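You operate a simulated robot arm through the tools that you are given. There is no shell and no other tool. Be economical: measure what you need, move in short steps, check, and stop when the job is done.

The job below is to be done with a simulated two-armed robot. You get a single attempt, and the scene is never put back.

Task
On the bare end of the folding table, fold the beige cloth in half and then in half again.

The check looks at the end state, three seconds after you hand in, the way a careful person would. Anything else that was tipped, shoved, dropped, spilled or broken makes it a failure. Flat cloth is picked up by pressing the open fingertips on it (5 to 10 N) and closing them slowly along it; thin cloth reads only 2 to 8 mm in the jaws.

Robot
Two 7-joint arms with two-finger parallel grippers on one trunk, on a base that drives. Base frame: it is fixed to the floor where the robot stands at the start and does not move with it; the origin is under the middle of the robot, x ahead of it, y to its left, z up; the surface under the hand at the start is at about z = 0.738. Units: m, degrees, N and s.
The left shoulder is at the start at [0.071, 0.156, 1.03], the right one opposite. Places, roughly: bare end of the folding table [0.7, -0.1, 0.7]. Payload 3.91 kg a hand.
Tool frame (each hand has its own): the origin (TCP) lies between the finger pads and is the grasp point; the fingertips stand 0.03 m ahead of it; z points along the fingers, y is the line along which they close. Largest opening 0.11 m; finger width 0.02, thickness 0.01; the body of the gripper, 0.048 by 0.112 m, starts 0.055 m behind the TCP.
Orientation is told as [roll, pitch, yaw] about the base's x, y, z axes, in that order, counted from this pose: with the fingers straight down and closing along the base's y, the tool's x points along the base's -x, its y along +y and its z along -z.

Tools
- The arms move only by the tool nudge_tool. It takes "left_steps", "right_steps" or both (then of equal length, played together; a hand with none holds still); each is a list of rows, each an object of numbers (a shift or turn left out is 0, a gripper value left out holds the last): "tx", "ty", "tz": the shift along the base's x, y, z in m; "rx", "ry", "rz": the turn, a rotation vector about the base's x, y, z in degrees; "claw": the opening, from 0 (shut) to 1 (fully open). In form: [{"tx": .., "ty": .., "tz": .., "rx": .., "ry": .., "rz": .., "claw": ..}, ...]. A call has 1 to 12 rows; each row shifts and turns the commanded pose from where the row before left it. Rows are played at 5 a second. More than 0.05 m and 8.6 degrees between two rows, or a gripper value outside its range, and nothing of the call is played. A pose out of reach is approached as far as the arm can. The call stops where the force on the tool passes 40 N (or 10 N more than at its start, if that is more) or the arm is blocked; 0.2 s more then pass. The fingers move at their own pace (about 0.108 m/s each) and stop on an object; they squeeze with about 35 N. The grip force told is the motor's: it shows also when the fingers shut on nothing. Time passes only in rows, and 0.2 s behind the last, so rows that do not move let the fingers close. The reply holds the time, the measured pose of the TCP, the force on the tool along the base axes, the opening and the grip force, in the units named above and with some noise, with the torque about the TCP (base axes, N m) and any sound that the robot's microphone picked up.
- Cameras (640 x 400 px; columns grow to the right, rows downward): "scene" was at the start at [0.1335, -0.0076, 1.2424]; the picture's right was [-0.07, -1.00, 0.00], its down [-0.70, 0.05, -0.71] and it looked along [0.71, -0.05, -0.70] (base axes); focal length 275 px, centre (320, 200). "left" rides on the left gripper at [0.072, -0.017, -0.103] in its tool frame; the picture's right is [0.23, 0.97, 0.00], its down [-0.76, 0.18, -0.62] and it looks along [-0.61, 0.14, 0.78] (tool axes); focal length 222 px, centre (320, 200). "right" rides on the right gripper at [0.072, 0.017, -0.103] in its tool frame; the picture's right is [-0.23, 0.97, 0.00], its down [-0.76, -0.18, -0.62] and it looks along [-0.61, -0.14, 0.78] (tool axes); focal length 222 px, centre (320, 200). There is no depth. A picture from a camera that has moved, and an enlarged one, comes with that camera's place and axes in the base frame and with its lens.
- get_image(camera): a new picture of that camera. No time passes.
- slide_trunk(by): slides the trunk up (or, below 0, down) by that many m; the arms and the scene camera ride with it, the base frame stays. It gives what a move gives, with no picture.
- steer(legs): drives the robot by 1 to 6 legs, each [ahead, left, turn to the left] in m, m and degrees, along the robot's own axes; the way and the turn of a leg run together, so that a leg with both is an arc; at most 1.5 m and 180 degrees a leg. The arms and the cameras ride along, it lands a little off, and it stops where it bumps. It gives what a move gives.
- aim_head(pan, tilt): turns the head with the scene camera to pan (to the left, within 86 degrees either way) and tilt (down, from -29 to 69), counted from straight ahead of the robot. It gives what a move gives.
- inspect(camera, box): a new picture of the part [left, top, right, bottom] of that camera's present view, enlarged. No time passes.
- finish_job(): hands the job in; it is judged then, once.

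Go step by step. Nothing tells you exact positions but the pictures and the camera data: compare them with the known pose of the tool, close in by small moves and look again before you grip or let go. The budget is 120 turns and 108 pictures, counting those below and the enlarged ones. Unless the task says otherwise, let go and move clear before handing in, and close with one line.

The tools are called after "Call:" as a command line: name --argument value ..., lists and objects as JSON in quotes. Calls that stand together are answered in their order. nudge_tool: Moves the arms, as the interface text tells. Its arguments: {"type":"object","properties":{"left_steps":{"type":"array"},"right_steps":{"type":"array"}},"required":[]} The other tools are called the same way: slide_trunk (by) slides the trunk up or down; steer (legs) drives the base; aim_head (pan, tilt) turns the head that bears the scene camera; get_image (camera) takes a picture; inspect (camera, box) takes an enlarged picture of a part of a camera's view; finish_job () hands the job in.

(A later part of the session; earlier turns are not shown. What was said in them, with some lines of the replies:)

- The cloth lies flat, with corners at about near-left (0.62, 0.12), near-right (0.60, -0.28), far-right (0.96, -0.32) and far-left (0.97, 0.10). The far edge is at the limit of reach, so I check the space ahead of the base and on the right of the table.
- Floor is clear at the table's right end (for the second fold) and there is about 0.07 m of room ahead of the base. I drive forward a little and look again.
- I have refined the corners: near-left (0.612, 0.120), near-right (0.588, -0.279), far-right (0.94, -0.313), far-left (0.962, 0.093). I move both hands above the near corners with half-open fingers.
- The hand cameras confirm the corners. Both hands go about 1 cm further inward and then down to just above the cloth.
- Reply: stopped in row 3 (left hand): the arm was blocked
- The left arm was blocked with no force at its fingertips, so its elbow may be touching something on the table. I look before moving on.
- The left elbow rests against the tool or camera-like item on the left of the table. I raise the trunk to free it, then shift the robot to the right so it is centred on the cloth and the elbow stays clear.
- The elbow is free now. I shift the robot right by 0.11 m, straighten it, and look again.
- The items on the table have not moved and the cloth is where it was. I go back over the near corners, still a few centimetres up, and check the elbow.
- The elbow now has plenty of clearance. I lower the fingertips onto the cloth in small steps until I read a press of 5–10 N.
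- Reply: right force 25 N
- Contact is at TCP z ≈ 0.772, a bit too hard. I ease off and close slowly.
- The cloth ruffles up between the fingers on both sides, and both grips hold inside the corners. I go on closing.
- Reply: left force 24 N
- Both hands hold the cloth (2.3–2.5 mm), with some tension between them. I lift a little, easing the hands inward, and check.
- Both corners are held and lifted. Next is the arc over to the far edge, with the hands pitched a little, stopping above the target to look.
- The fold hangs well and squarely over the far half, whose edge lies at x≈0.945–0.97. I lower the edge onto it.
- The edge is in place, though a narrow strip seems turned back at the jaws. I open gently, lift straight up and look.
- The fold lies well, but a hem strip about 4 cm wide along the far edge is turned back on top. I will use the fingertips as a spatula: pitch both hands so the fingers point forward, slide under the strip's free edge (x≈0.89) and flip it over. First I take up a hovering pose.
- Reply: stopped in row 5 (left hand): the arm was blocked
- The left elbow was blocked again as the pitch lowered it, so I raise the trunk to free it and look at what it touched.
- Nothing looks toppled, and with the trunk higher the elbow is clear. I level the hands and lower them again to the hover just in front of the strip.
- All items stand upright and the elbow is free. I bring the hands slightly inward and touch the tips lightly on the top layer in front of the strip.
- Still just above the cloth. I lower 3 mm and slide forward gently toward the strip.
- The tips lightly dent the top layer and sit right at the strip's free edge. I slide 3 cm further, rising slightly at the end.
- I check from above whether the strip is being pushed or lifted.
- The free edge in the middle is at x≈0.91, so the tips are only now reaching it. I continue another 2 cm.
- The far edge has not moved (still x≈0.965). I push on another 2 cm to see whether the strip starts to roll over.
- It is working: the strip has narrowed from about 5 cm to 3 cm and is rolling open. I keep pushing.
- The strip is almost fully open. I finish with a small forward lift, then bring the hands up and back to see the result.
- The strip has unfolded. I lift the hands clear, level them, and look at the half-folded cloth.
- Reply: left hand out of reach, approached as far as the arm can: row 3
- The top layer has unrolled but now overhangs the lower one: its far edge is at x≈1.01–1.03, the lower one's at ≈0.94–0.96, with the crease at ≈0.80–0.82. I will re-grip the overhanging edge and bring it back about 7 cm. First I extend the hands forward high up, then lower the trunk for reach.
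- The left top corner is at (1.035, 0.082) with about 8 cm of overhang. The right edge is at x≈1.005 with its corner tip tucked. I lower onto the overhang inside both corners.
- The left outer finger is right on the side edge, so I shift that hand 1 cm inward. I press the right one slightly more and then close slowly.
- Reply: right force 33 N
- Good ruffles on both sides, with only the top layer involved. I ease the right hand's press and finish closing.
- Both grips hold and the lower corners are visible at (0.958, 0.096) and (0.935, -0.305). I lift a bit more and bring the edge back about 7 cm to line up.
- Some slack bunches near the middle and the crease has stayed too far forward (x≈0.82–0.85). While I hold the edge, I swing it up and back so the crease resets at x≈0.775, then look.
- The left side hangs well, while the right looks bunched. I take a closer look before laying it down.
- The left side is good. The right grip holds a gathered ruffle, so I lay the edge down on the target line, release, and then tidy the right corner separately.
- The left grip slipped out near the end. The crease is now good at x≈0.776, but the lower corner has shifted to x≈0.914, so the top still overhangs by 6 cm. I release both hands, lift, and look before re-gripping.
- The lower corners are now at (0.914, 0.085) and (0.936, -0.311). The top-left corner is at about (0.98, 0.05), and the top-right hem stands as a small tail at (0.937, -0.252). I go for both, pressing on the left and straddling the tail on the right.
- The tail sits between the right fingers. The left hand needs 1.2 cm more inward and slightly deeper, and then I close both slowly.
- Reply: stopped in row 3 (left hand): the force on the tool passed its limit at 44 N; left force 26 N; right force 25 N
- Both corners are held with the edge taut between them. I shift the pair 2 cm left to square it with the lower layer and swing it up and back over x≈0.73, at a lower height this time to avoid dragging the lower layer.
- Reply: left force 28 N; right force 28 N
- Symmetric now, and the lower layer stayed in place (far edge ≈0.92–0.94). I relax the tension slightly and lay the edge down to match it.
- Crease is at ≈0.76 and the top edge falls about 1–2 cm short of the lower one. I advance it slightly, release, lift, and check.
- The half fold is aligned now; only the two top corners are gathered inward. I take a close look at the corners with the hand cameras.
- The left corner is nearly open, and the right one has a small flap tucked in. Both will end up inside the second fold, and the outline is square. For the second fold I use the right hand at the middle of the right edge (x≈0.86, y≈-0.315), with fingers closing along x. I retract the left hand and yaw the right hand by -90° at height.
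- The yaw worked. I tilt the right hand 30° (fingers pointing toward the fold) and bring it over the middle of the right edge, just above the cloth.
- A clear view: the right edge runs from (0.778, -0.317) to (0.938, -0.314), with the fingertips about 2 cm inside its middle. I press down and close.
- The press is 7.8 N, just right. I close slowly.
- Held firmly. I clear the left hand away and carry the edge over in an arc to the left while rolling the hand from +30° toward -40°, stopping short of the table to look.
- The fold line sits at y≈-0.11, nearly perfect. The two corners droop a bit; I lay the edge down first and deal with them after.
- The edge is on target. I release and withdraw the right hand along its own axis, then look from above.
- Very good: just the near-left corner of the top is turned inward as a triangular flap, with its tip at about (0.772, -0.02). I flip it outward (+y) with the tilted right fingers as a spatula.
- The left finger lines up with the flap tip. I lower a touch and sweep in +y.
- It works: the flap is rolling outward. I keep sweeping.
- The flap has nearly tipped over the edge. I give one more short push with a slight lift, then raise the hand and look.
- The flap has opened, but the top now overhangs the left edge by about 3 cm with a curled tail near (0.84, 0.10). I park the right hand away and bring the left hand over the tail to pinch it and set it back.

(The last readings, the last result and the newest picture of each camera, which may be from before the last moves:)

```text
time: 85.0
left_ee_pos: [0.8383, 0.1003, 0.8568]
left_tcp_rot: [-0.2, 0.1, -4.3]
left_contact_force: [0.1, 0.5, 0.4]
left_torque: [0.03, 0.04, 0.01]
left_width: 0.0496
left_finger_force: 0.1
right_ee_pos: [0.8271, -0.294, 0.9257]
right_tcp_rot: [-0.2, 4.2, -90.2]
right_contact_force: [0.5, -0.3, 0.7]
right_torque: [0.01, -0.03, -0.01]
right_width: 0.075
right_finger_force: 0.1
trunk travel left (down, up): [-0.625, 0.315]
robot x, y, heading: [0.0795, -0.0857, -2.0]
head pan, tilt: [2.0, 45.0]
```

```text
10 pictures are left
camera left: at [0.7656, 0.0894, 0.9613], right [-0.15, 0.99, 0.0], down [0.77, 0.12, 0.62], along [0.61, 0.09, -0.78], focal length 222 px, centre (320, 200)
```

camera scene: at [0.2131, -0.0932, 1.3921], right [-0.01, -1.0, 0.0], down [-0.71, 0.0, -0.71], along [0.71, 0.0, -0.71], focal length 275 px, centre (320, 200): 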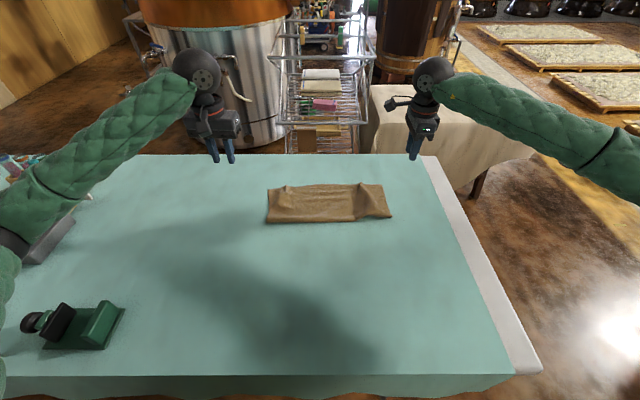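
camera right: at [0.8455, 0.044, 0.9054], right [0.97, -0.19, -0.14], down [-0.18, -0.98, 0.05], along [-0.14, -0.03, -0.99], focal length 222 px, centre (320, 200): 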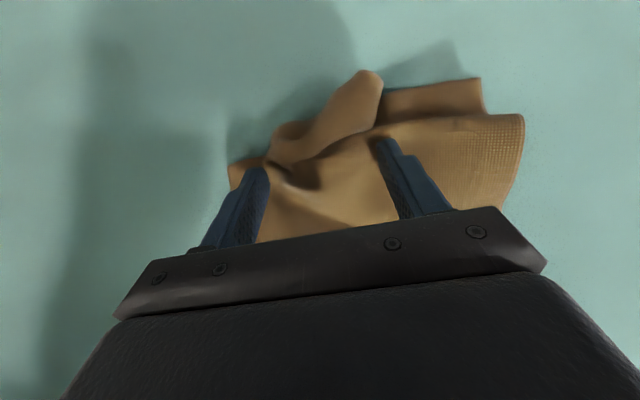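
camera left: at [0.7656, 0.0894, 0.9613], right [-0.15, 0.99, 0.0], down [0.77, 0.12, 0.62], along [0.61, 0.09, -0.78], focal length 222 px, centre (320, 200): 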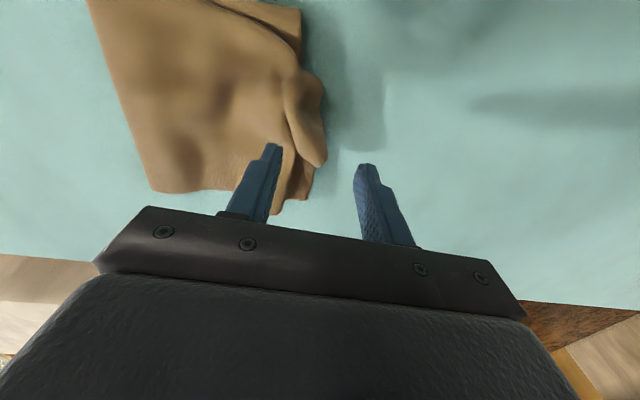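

The rolled lobe at (0.85, 0.095) is the top's near-left corner, which belongs at about (0.78, 0.075). I pinch it.

Call:
nudge_tool --left_steps '[{"tx": 0.015, "ty": -0.003, "tz": -0.03}, {"tz": -0.025}, {"tz": -0.014}, {"claw": 0.35}, {"claw": 0.25}, {"claw": 0.15}, {"claw": 0.08}, {"claw": 0.0}, {}, {}]'

Call:
get_image --camera "left"

```text
time: 87.2
left_ee_pos: [0.8527, 0.0984, 0.7902]
left_tcp_rot: [-0.2, 0.0, -4.4]
left_contact_force: [0.4, 0.0, 1.2]
left_torque: [-0.01, -0.02, 0.01]
left_width: 0.0025
left_finger_force: 34.5
right_ee_pos: [0.8266, -0.2931, 0.9256]
right_tcp_rot: [0.0, 4.2, -90.2]
right_contact_force: [-0.5, 0.5, 0.0]
right_torque: [0.01, 0.05, -0.03]
right_width: 0.075
right_finger_force: 0.1
trunk travel left (down, up): [-0.625, 0.315]
robot x, y, heading: [0.0783, -0.0907, -2.4]
head pan, tilt: [2.0, 45.0]
```

```text
9 pictures are left
camera left: at [0.7799, 0.0866, 0.894], right [-0.15, 0.99, 0.0], down [0.77, 0.12, 0.62], along [0.61, 0.09, -0.78], focal length 222 px, centre (320, 200)
```

left: 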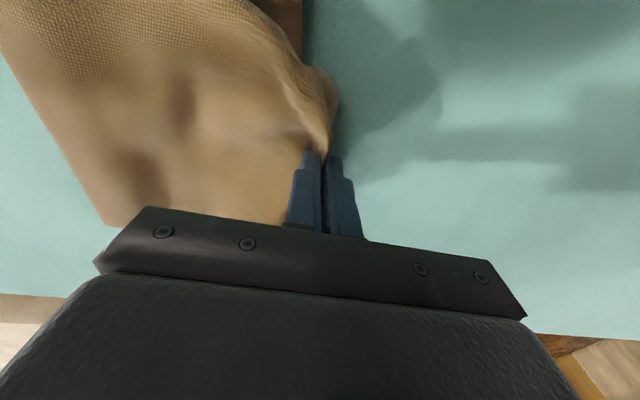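

Held. I lift it, draw it toward the near-left corner, and look before lowering.

Call:
nudge_tool --left_steps '[{"tz": 0.025}, {"tz": 0.02, "tx": -0.01}, {"tx": -0.02, "ty": -0.006}, {"tx": -0.02, "ty": -0.006}, {"tx": -0.015, "ty": -0.006, "tz": -0.015}]'

Call:
inspect --camera "scene" --box '[220, 140, 380, 240]'

```text
time: 88.4
left_ee_pos: [0.7921, 0.0829, 0.825]
left_tcp_rot: [0.0, -0.1, -4.3]
left_contact_force: [-0.4, -0.1, 0.0]
left_torque: [0.0, 0.02, -0.04]
left_width: 0.0027
left_finger_force: 35.0
right_ee_pos: [0.8287, -0.2959, 0.9272]
right_tcp_rot: [-0.1, 4.3, -90.4]
right_contact_force: [0.0, 0.0, -0.1]
right_torque: [0.01, 0.04, 0.0]
right_width: 0.0747
right_finger_force: 0.1
trunk travel left (down, up): [-0.625, 0.315]
robot x, y, heading: [0.0811, -0.0884, -2.4]
head pan, tilt: [2.0, 45.0]
```

```text
4.00 times, centred on (300, 190) of scene
camera zoom: at [0.2162, -0.0944, 1.3941], right [-0.01, -1.0, 0.0], down [-0.71, 0.01, -0.71], along [0.71, 0.0, -0.71], focal length 1099 px, centre (400, 240)
```

zoom: 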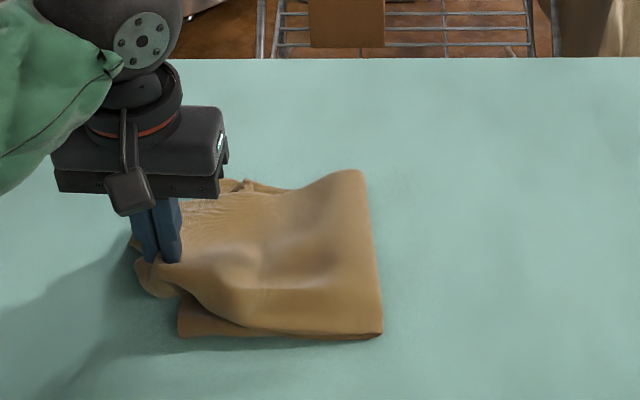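

The stack is squaring up. I draw the corner a little further toward (0.77, 0.065), lower it, and release.

Call:
nudge_tool --left_steps '[{"tx": -0.012, "ty": -0.008, "tz": -0.012}, {"tx": -0.01, "ty": -0.007, "tz": -0.012}, {"tz": -0.012}, {"claw": 0.06}, {"claw": 0.15}, {"claw": 0.2, "tz": 0.02}, {"tz": 0.04}, {"tz": 0.04, "ty": 0.03}, {"tz": 0.03, "ty": 0.045}, {"ty": 0.045}, {"ty": 0.045}]'

Call:
inspect --camera "scene" --box '[220, 140, 380, 240]'

```text
refused: row 9 steps farther than a row can; nothing moved
```

```text
4.00 times, centred on (300, 190) of scene
camera zoom: at [0.2162, -0.0944, 1.3941], right [-0.01, -1.0, 0.0], down [-0.71, 0.01, -0.71], along [0.71, 0.0, -0.71], focal length 1099 px, centre (400, 240)
```

zoom: 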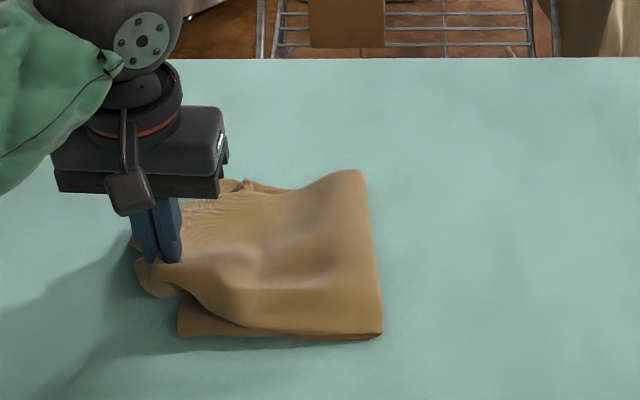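

One row was too long and nothing moved. I repeat with shorter steps.

Call:
nudge_tool --left_steps '[{"tx": -0.012, "ty": -0.008, "tz": -0.012}, {"tx": -0.01, "ty": -0.007, "tz": -0.012}, {"tz": -0.012}, {"claw": 0.06}, {"claw": 0.15}, {"claw": 0.2, "tz": 0.02}, {"tz": 0.04}, {"tz": 0.035, "ty": 0.03}, {"tz": 0.03, "ty": 0.035}, {"ty": 0.045}, {"ty": 0.045}]'

Call:
inspect --camera "scene" --box '[220, 140, 380, 240]'

```text
time: 90.8
left_ee_pos: [0.768, 0.2201, 0.9099]
left_tcp_rot: [-0.2, 0.2, -4.5]
left_contact_force: [0.0, -0.8, 0.7]
left_torque: [-0.02, 0.0, 0.0]
left_width: 0.022
left_finger_force: 0.0
right_ee_pos: [0.8264, -0.2933, 0.9272]
right_tcp_rot: [0.0, 4.2, -90.3]
right_contact_force: [0.4, 0.1, -0.1]
right_torque: [-0.04, -0.03, 0.03]
right_width: 0.0748
right_finger_force: 0.0
trunk travel left (down, up): [-0.625, 0.315]
robot x, y, heading: [0.0797, -0.0904, -2.4]
head pan, tilt: [2.0, 45.0]
```

```text
4.00 times, centred on (300, 190) of scene
camera zoom: at [0.2124, -0.0913, 1.3921], right [-0.01, -1.0, 0.0], down [-0.71, 0.0, -0.71], along [0.71, 0.0, -0.71], focal length 1099 px, centre (400, 240)
```

zoom: 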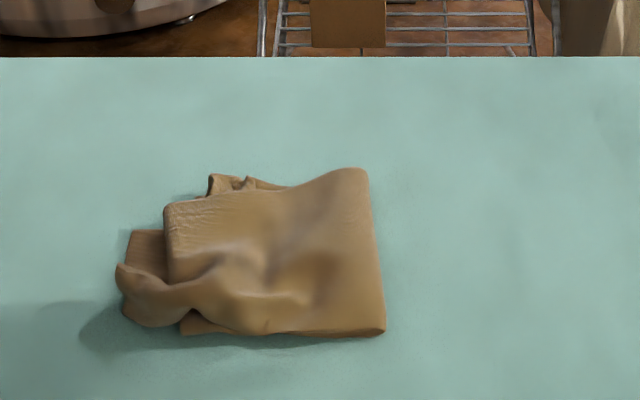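

The corner flap extends about 5 cm past where I had gripped it, so it now sticks out left to y≈0.13. I re-grip it near its tip and set it back in by that amount.

Call:
nudge_tool --left_steps '[{"tx": 0.009, "ty": -0.034, "tz": -0.016, "claw": 0.45}, {"tx": 0.009, "ty": -0.034, "tz": -0.016}, {"tx": 0.009, "ty": -0.032, "tz": -0.018}]'

Call:
get_image --camera "left"

```text
time: 91.6
left_ee_pos: [0.793, 0.1208, 0.8617]
left_tcp_rot: [-0.1, 0.1, -4.3]
left_contact_force: [-0.8, 0.8, 0.6]
left_torque: [0.0, 0.0, -0.07]
left_width: 0.0497
left_finger_force: 0.1
right_ee_pos: [0.8275, -0.2935, 0.925]
right_tcp_rot: [-0.1, 4.4, -90.2]
right_contact_force: [-0.5, 0.5, -1.1]
right_torque: [-0.01, 0.01, 0.02]
right_width: 0.0748
right_finger_force: 0.0
trunk travel left (down, up): [-0.625, 0.315]
robot x, y, heading: [0.0793, -0.0859, -2.0]
head pan, tilt: [2.0, 45.0]
```

```text
5 pictures are left
camera left: at [0.7205, 0.1096, 0.9647], right [-0.15, 0.99, 0.0], down [0.77, 0.12, 0.62], along [0.61, 0.09, -0.78], focal length 222 px, centre (320, 200)
```

left: 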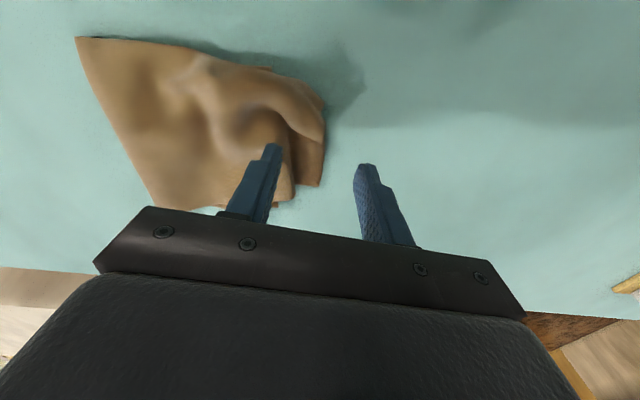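

The protruding piece spans x≈0.78–0.87 out to y≈0.13. I pinch it close to its outer edge.

Call:
nudge_tool --left_steps '[{"tx": 0.02, "ty": -0.01, "tz": -0.04, "claw": 0.38}, {"ty": -0.002, "tz": -0.035}, {"tz": -0.009}, {"tz": -0.003}, {"claw": 0.32}, {"claw": 0.26}, {"claw": 0.2}, {"claw": 0.14}, {"claw": 0.08}, {"claw": 0.0}, {}, {}]'

```text
time: 94.2
left_ee_pos: [0.8217, 0.0988, 0.7787]
left_tcp_rot: [0.1, -0.2, -5.1]
left_contact_force: [0.5, 0.1, 0.7]
left_torque: [0.03, -0.02, 0.05]
left_width: 0.0021
left_finger_force: 35.2
right_ee_pos: [0.8273, -0.3057, 0.9256]
right_tcp_rot: [-0.1, 4.5, -90.9]
right_contact_force: [-0.8, 0.4, -0.7]
right_torque: [0.01, 0.0, -0.02]
right_width: 0.0747
right_finger_force: 0.1
trunk travel left (down, up): [-0.625, 0.315]
robot x, y, heading: [0.0768, -0.088, -3.1]
head pan, tilt: [2.0, 45.0]
```

Something is gripped (2.1 mm), but the slight base rotation suggests the elbow is near the items, so I lift promptly and move inward before setting down.

Call:
nudge_tool --left_steps '[{"tz": 0.03}, {"tz": 0.03}, {"ty": -0.02, "tz": 0.02}, {"ty": -0.02}, {"ty": -0.015}]'

Call:
get_image --camera "scene"

```text
time: 95.6
left_ee_pos: [0.8123, 0.0807, 0.8535]
left_tcp_rot: [0.9, 0.0, -2.8]
left_contact_force: [0.5, -0.8, -0.6]
left_torque: [-0.02, 0.03, 0.01]
left_width: 0.0021
left_finger_force: 34.7
right_ee_pos: [0.8274, -0.2834, 0.924]
right_tcp_rot: [0.0, 4.3, -89.4]
right_contact_force: [0.3, 0.3, -0.3]
right_torque: [0.03, 0.06, -0.02]
right_width: 0.0747
right_finger_force: 0.0
trunk travel left (down, up): [-0.625, 0.315]
robot x, y, heading: [0.0809, -0.0824, -1.3]
head pan, tilt: [2.0, 45.0]
stopped in row 5 (left hand): the arm was blocked; the commanded pose is now the measured one
```

```text
4 pictures are left
camera scene: at [0.2123, -0.0915, 1.3909], right [0.01, -1.0, 0.0], down [-0.71, 0.0, -0.71], along [0.71, 0.01, -0.71], focal length 275 px, centre (320, 200)
```

scene: 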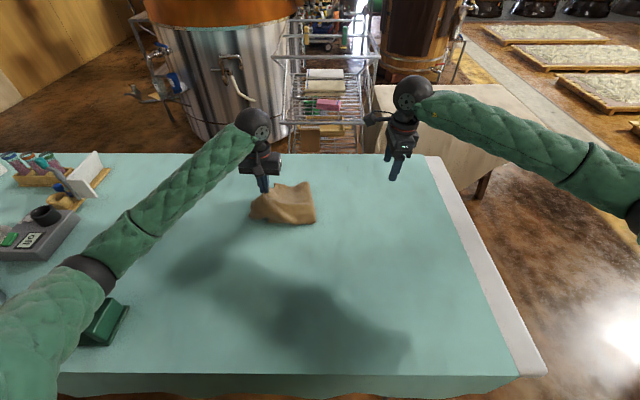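

The left arm is blocked on its right side near the green stamp. I raise the trunk to free the elbow, with the cloth corner held meanwhile.

Call:
slide_trunk --by 0.1

Call:
nudge_tool --left_steps '[{"ty": -0.01, "tz": -0.03}, {"ty": -0.01, "tz": -0.03}, {"ty": -0.01, "tz": -0.035}]'

```text
time: 97.0
left_ee_pos: [0.8131, 0.075, 0.9534]
left_tcp_rot: [0.5, 0.1, -3.2]
left_contact_force: [0.3, -0.1, -1.2]
left_torque: [-0.06, 0.0, -0.01]
left_width: 0.002
left_finger_force: 34.7
right_ee_pos: [0.8287, -0.2843, 1.0256]
right_tcp_rot: [0.0, 4.2, -89.7]
right_contact_force: [0.2, -0.1, 0.3]
right_torque: [-0.01, 0.05, -0.03]
right_width: 0.0746
right_finger_force: 0.1
trunk travel left (down, up): [-0.725, 0.215]
robot x, y, heading: [0.0802, -0.0876, -1.8]
head pan, tilt: [2.0, 45.0]
```

```text
time: 97.8
left_ee_pos: [0.8128, 0.0452, 0.8599]
left_tcp_rot: [0.4, 0.1, -3.1]
left_contact_force: [-0.2, -0.1, 0.3]
left_torque: [0.01, 0.03, -0.04]
left_width: 0.0021
left_finger_force: 34.7
right_ee_pos: [0.8281, -0.2847, 1.0239]
right_tcp_rot: [0.0, 4.2, -89.7]
right_contact_force: [-0.7, -0.1, -0.6]
right_torque: [0.0, 0.0, -0.01]
right_width: 0.0748
right_finger_force: 0.1
trunk travel left (down, up): [-0.725, 0.215]
robot x, y, heading: [0.0738, -0.0845, -1.8]
head pan, tilt: [2.0, 45.0]
```

The elbow is free. I check the cloth before laying the corner down.

Call:
inspect --camera "scene" --box '[220, 140, 380, 240]'

```text
4.00 times, centred on (300, 190) of scene
camera zoom: at [0.2132, -0.0897, 1.4921], right [0.0, -1.0, 0.0], down [-0.71, 0.0, -0.71], along [0.71, 0.0, -0.71], focal length 1099 px, centre (400, 240)
```

zoom: 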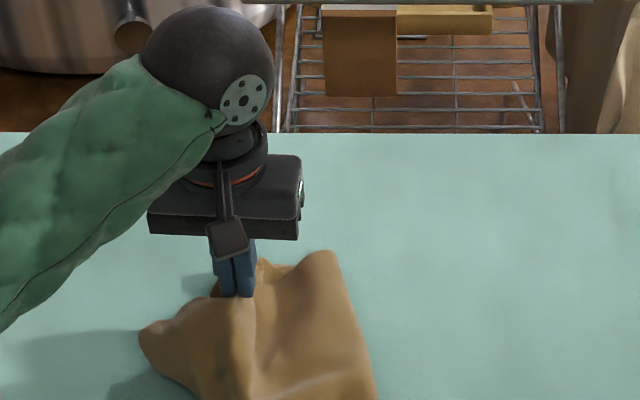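

A lobe still spreads left to y≈0.13 below the grip. I lay this down further in, release, and then push the left margin straight with the two fingers as a rake.

Call:
nudge_tool --left_steps '[{"ty": -0.01, "tz": -0.025}, {"ty": -0.008, "tz": -0.025}, {"tz": -0.02}, {"claw": 0.08}, {"claw": 0.2}, {"claw": 0.3, "tz": 0.02}, {"tz": 0.04}, {"tz": 0.045}, {"ty": 0.045}, {"ty": 0.045}, {"ty": 0.045}, {"ty": 0.03}]'

Call:
nudge_tool --left_steps '[{"rz": -8, "claw": 0.8}, {"rz": -8}, {"rz": -8}, {"rz": -8}, {"rz": -8}, {"rz": -8}, {"rz": -8}, {"rz": -8}, {"rz": -8}, {"rz": -8}, {"rz": -6}]'

Call:
inspect --camera "scene" --box '[160, 130, 400, 280]'

```text
time: 100.3
left_ee_pos: [0.8146, 0.1904, 0.8924]
left_tcp_rot: [0.5, 0.1, -3.4]
left_contact_force: [0.6, 0.4, -0.6]
left_torque: [0.01, -0.03, -0.03]
left_width: 0.0328
left_finger_force: 0.1
right_ee_pos: [0.8282, -0.2839, 1.0251]
right_tcp_rot: [0.0, 4.2, -89.7]
right_contact_force: [0.2, 0.2, 0.3]
right_torque: [-0.02, 0.0, 0.0]
right_width: 0.0747
right_finger_force: 0.1
trunk travel left (down, up): [-0.725, 0.215]
robot x, y, heading: [0.0783, -0.0852, -1.9]
head pan, tilt: [2.0, 45.0]
```

```text
time: 102.8
left_ee_pos: [0.8133, 0.1917, 0.8928]
left_tcp_rot: [0.6, 0.1, -89.3]
left_contact_force: [0.0, -0.1, -0.1]
left_torque: [-0.02, 0.0, -0.05]
left_width: 0.0881
left_finger_force: 0.0
right_ee_pos: [0.8288, -0.2841, 1.0263]
right_tcp_rot: [0.0, 4.3, -89.6]
right_contact_force: [0.0, 0.0, 0.0]
right_torque: [0.0, 0.0, -0.04]
right_width: 0.0749
right_finger_force: 0.1
trunk travel left (down, up): [-0.725, 0.215]
robot x, y, heading: [0.075, -0.0859, -2.0]
head pan, tilt: [2.0, 45.0]
```

```text
2.67 times, centred on (280, 205) of scene
camera zoom: at [0.2128, -0.0895, 1.4921], right [0.0, -1.0, 0.0], down [-0.71, 0.0, -0.71], along [0.71, 0.0, -0.71], focal length 733 px, centre (427, 187)
```

zoom: 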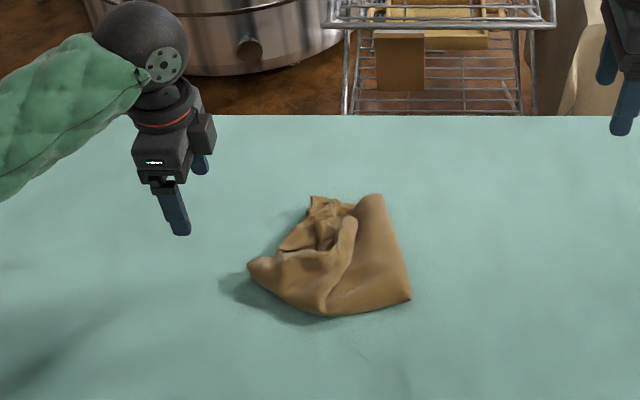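

The last move crumpled the near-left part: the lobe is at (0.82, 0.14) and the near corner at (0.74, 0.04). Pulling the lobe low along the table toward the near-left corner should spread it flat again, so I pinch it near its tip.

Call:
nudge_tool --left_steps '[{"ty": -0.03, "tz": -0.03, "claw": 0.42}, {"ty": -0.033, "tz": -0.03}, {"tz": -0.03}, {"tz": -0.018}, {"tz": -0.009}, {"claw": 0.35}, {"claw": 0.28}, {"claw": 0.21}, {"claw": 0.14}, {"claw": 0.07}, {"claw": 0.0}, {}]'

```text
time: 105.3
left_ee_pos: [0.813, 0.1297, 0.7771]
left_tcp_rot: [0.5, 0.0, -89.2]
left_contact_force: [-0.5, -0.9, 3.1]
left_torque: [-0.02, 0.05, 0.03]
left_width: 0.0025
left_finger_force: 35.1
right_ee_pos: [0.8274, -0.2844, 1.0262]
right_tcp_rot: [-0.1, 4.2, -89.7]
right_contact_force: [0.3, -0.1, 0.0]
right_torque: [0.02, -0.02, 0.05]
right_width: 0.0747
right_finger_force: 0.0
trunk travel left (down, up): [-0.725, 0.215]
robot x, y, heading: [0.0783, -0.0881, -2.0]
head pan, tilt: [2.0, 45.0]
```

Gripped (2.5 mm). I drag it low toward the near-left corner, watching the force.

Call:
nudge_tool --left_steps '[{"tz": 0.012}, {"tx": -0.015, "ty": 0.0}, {"tx": -0.015, "ty": -0.004}, {"tx": -0.015, "ty": -0.004}]'

Call:
inspect --camera "scene" --box '[200, 140, 360, 240]'

```text
time: 106.3
left_ee_pos: [0.7675, 0.1193, 0.7891]
left_tcp_rot: [0.5, 0.1, -89.3]
left_contact_force: [0.1, 0.1, 0.1]
left_torque: [0.01, -0.02, 0.02]
left_width: 0.0022
left_finger_force: 34.8
right_ee_pos: [0.8281, -0.2843, 1.0265]
right_tcp_rot: [0.0, 4.2, -89.7]
right_contact_force: [-0.8, 0.9, 0.1]
right_torque: [0.0, 0.01, 0.06]
right_width: 0.0746
right_finger_force: 0.1
trunk travel left (down, up): [-0.725, 0.215]
robot x, y, heading: [0.0817, -0.0866, -1.7]
head pan, tilt: [2.0, 45.0]
```

```text
4.00 times, centred on (280, 190) of scene
camera zoom: at [0.2125, -0.0895, 1.4921], right [0.0, -1.0, 0.0], down [-0.71, 0.0, -0.71], along [0.71, 0.0, -0.71], focal length 1099 px, centre (480, 240)
```

zoom: 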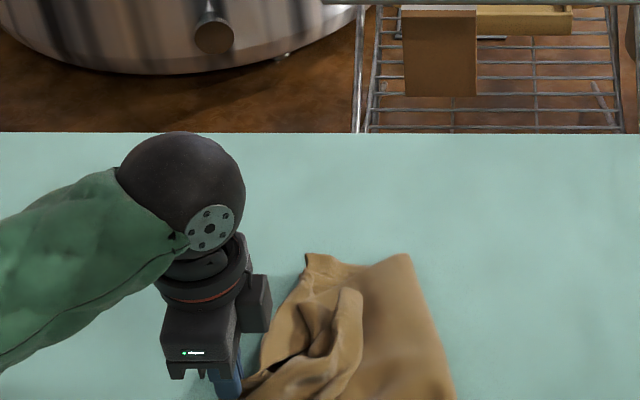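

The outline is squaring again. I draw it a little further, set it down, release, and withdraw.

Call:
nudge_tool --left_steps '[{"tx": -0.01, "ty": -0.003}, {"tz": -0.01}, {"claw": 0.06}, {"claw": 0.15}, {"claw": 0.2, "tz": 0.02}, {"tz": 0.045}, {"tz": 0.045}, {"ty": 0.04}, {"ty": 0.045}, {"ty": 0.045}]'

Call:
inspect --camera "scene" --box '[220, 150, 400, 262]'

```text
time: 108.5
left_ee_pos: [0.7583, 0.2471, 0.89]
left_tcp_rot: [0.4, -0.1, -89.2]
left_contact_force: [0.0, 0.7, 0.0]
left_torque: [0.0, -0.02, 0.02]
left_width: 0.0221
left_finger_force: 0.1
right_ee_pos: [0.827, -0.2844, 1.0269]
right_tcp_rot: [0.0, 4.2, -89.8]
right_contact_force: [-0.5, -0.5, 0.6]
right_torque: [0.02, 0.01, 0.01]
right_width: 0.0747
right_finger_force: 0.1
trunk travel left (down, up): [-0.725, 0.215]
robot x, y, heading: [0.0747, -0.0866, -2.0]
head pan, tilt: [2.0, 45.0]
```

```text
3.56 times, centred on (310, 206) of scene
camera zoom: at [0.2123, -0.0887, 1.4921], right [0.0, -1.0, 0.0], down [-0.71, 0.0, -0.71], along [0.71, 0.0, -0.71], focal length 977 px, centre (356, 179)
```

zoom: 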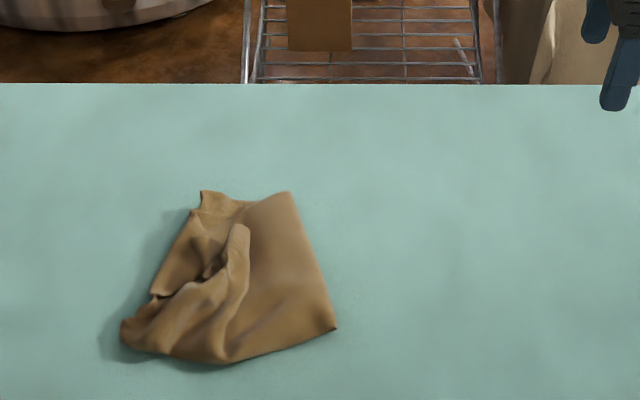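

No pictures remain, so I keep to small, gentle moves. The remaining ridge of the top layer lies at y≈0.03, x≈0.79–0.88, so a light outward sweep like the one that worked before should spread it toward the left edge.

Call:
nudge_tool --right_steps '[{"ty": 0.038, "rx": 6, "claw": 0.68}, {"ty": 0.038, "rx": 6}, {"ty": 0.038, "rx": 5}, {"ty": 0.038, "rx": 5}, {"ty": 0.038, "rx": 5}, {"ty": 0.038, "rx": 5}, {"tx": 0.005, "tz": -0.045}, {"tx": 0.005, "tz": -0.045}, {"tz": -0.045}, {"tz": -0.045}, {"tz": -0.035}, {"tz": -0.022}]'

```text
time: 111.2
left_ee_pos: [0.7586, 0.2475, 0.8901]
left_tcp_rot: [0.5, 0.0, -89.3]
left_contact_force: [0.5, -0.7, 0.4]
left_torque: [0.02, -0.02, 0.01]
left_width: 0.022
left_finger_force: 0.1
right_ee_pos: [0.8392, -0.0563, 0.7887]
right_tcp_rot: [0.1, 36.2, -89.5]
right_contact_force: [-0.4, 0.0, 0.3]
right_torque: [0.03, -0.05, -0.01]
right_width: 0.0748
right_finger_force: 0.0
trunk travel left (down, up): [-0.725, 0.215]
robot x, y, heading: [0.078, -0.0861, -1.9]
head pan, tilt: [2.0, 45.0]
```

In position with no contact. I sweep gently in +y, lifting at the end.

Call:
nudge_tool --right_steps '[{"tz": -0.006}, {"ty": 0.012}, {"ty": 0.012}, {"ty": 0.012}, {"ty": 0.012}, {"ty": 0.012}, {"ty": 0.012}, {"ty": 0.01}, {"ty": 0.01, "tz": 0.004}, {"tz": 0.03}, {"tz": 0.045}, {"tz": 0.045}]'

```text
time: 113.8
left_ee_pos: [0.7578, 0.2479, 0.8908]
left_tcp_rot: [0.5, 0.1, -89.2]
left_contact_force: [-0.1, -0.8, -0.5]
left_torque: [0.0, 0.03, -0.02]
left_width: 0.0219
left_finger_force: 0.0
right_ee_pos: [0.8388, 0.0351, 0.9064]
right_tcp_rot: [0.1, 36.2, -89.7]
right_contact_force: [0.0, -0.2, -0.1]
right_torque: [-0.01, -0.02, -0.03]
right_width: 0.0747
right_finger_force: 0.1
trunk travel left (down, up): [-0.725, 0.215]
robot x, y, heading: [0.0823, -0.0863, -1.8]
head pan, tilt: [2.0, 45.0]
```

Sweep done without force. I level the hand and pat the stack flat at a few spots.

Call:
nudge_tool --right_steps '[{"rx": -8, "ty": 0.006, "claw": 0.6}, {"rx": -8, "ty": 0.006}, {"rx": -8, "ty": 0.006}, {"rx": -8, "ty": 0.006, "tx": -0.015}, {"rx": -4, "tz": -0.04}, {"tz": -0.045}, {"tz": -0.03}, {"tz": -0.006}, {"tz": -0.004}]'

Call:
nudge_tool --right_steps '[{"tz": 0.03}, {"ty": -0.025}, {"ty": -0.025, "tx": 0.02}, {"tz": -0.022}, {"tz": -0.006}, {}, {"tz": 0.03}, {"tx": 0.02, "ty": 0.02}, {"tz": -0.025}, {"tz": -0.005}, {"tz": 0.04}, {"tz": 0.04}]'

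```text
time: 115.8
left_ee_pos: [0.7589, 0.2467, 0.8889]
left_tcp_rot: [0.5, 0.0, -89.1]
left_contact_force: [-0.3, 0.1, -0.5]
left_torque: [0.0, -0.02, -0.01]
left_width: 0.022
left_finger_force: 0.0
right_ee_pos: [0.8236, 0.058, 0.782]
right_tcp_rot: [0.0, 0.2, -89.6]
right_contact_force: [-0.5, 0.3, 3.5]
right_torque: [0.02, 0.04, -0.02]
right_width: 0.066
right_finger_force: 0.6
trunk travel left (down, up): [-0.725, 0.215]
robot x, y, heading: [0.0801, -0.0857, -2.0]
head pan, tilt: [2.0, 45.0]
```

```text
time: 118.3
left_ee_pos: [0.7583, 0.2477, 0.8901]
left_tcp_rot: [0.5, 0.1, -89.1]
left_contact_force: [0.4, -0.1, -0.9]
left_torque: [-0.01, 0.0, -0.01]
left_width: 0.0222
left_finger_force: 0.1
right_ee_pos: [0.8624, 0.0291, 0.8619]
right_tcp_rot: [-0.1, 0.2, -89.6]
right_contact_force: [0.5, -0.4, -0.1]
right_torque: [0.02, -0.05, -0.01]
right_width: 0.0659
right_finger_force: 0.1
trunk travel left (down, up): [-0.725, 0.215]
robot x, y, heading: [0.078, -0.0888, -1.8]
head pan, tilt: [2.0, 45.0]
```

The stack has been patted. I move both hands well clear of it and hand in.

Call:
nudge_tool --right_steps '[{"tz": 0.045}, {"tz": 0.045}, {"ty": -0.045}, {"ty": -0.045}, {"ty": -0.045}, {"ty": -0.045}, {"ty": -0.045}, {"ty": -0.045}]' --left_steps '[{"tz": 0.045}, {"tz": 0.045}, {}, {}, {}, {}, {}, {}]'

Call:
finish_job

```text
time: 120.2
left_ee_pos: [0.757, 0.2452, 0.9814]
left_tcp_rot: [0.5, 0.1, -89.2]
left_contact_force: [0.6, -0.2, 0.2]
left_torque: [-0.03, 0.0, 0.0]
left_width: 0.0221
left_finger_force: 0.1
right_ee_pos: [0.8636, -0.2408, 0.9508]
right_tcp_rot: [0.1, 0.3, -89.7]
right_contact_force: [-0.2, -0.5, -0.8]
right_torque: [-0.01, -0.01, -0.04]
right_width: 0.0661
right_finger_force: 0.0
trunk travel left (down, up): [-0.725, 0.215]
robot x, y, heading: [0.0776, -0.0889, -1.5]
head pan, tilt: [2.0, 45.0]
```

```text
The job is handed in.
```

I folded the beige cloth in half and in half again and handed it in, but the result is not neat. In my last picture it was crumpled on the left, with uneven edges and a lopsided outline. The final sweep and pats came after my pictures ran out, so I did not see the end state. My left elbow was blocked near the items on the left four times; none had tipped over in the pictures, and I saw no sign that any had moved.
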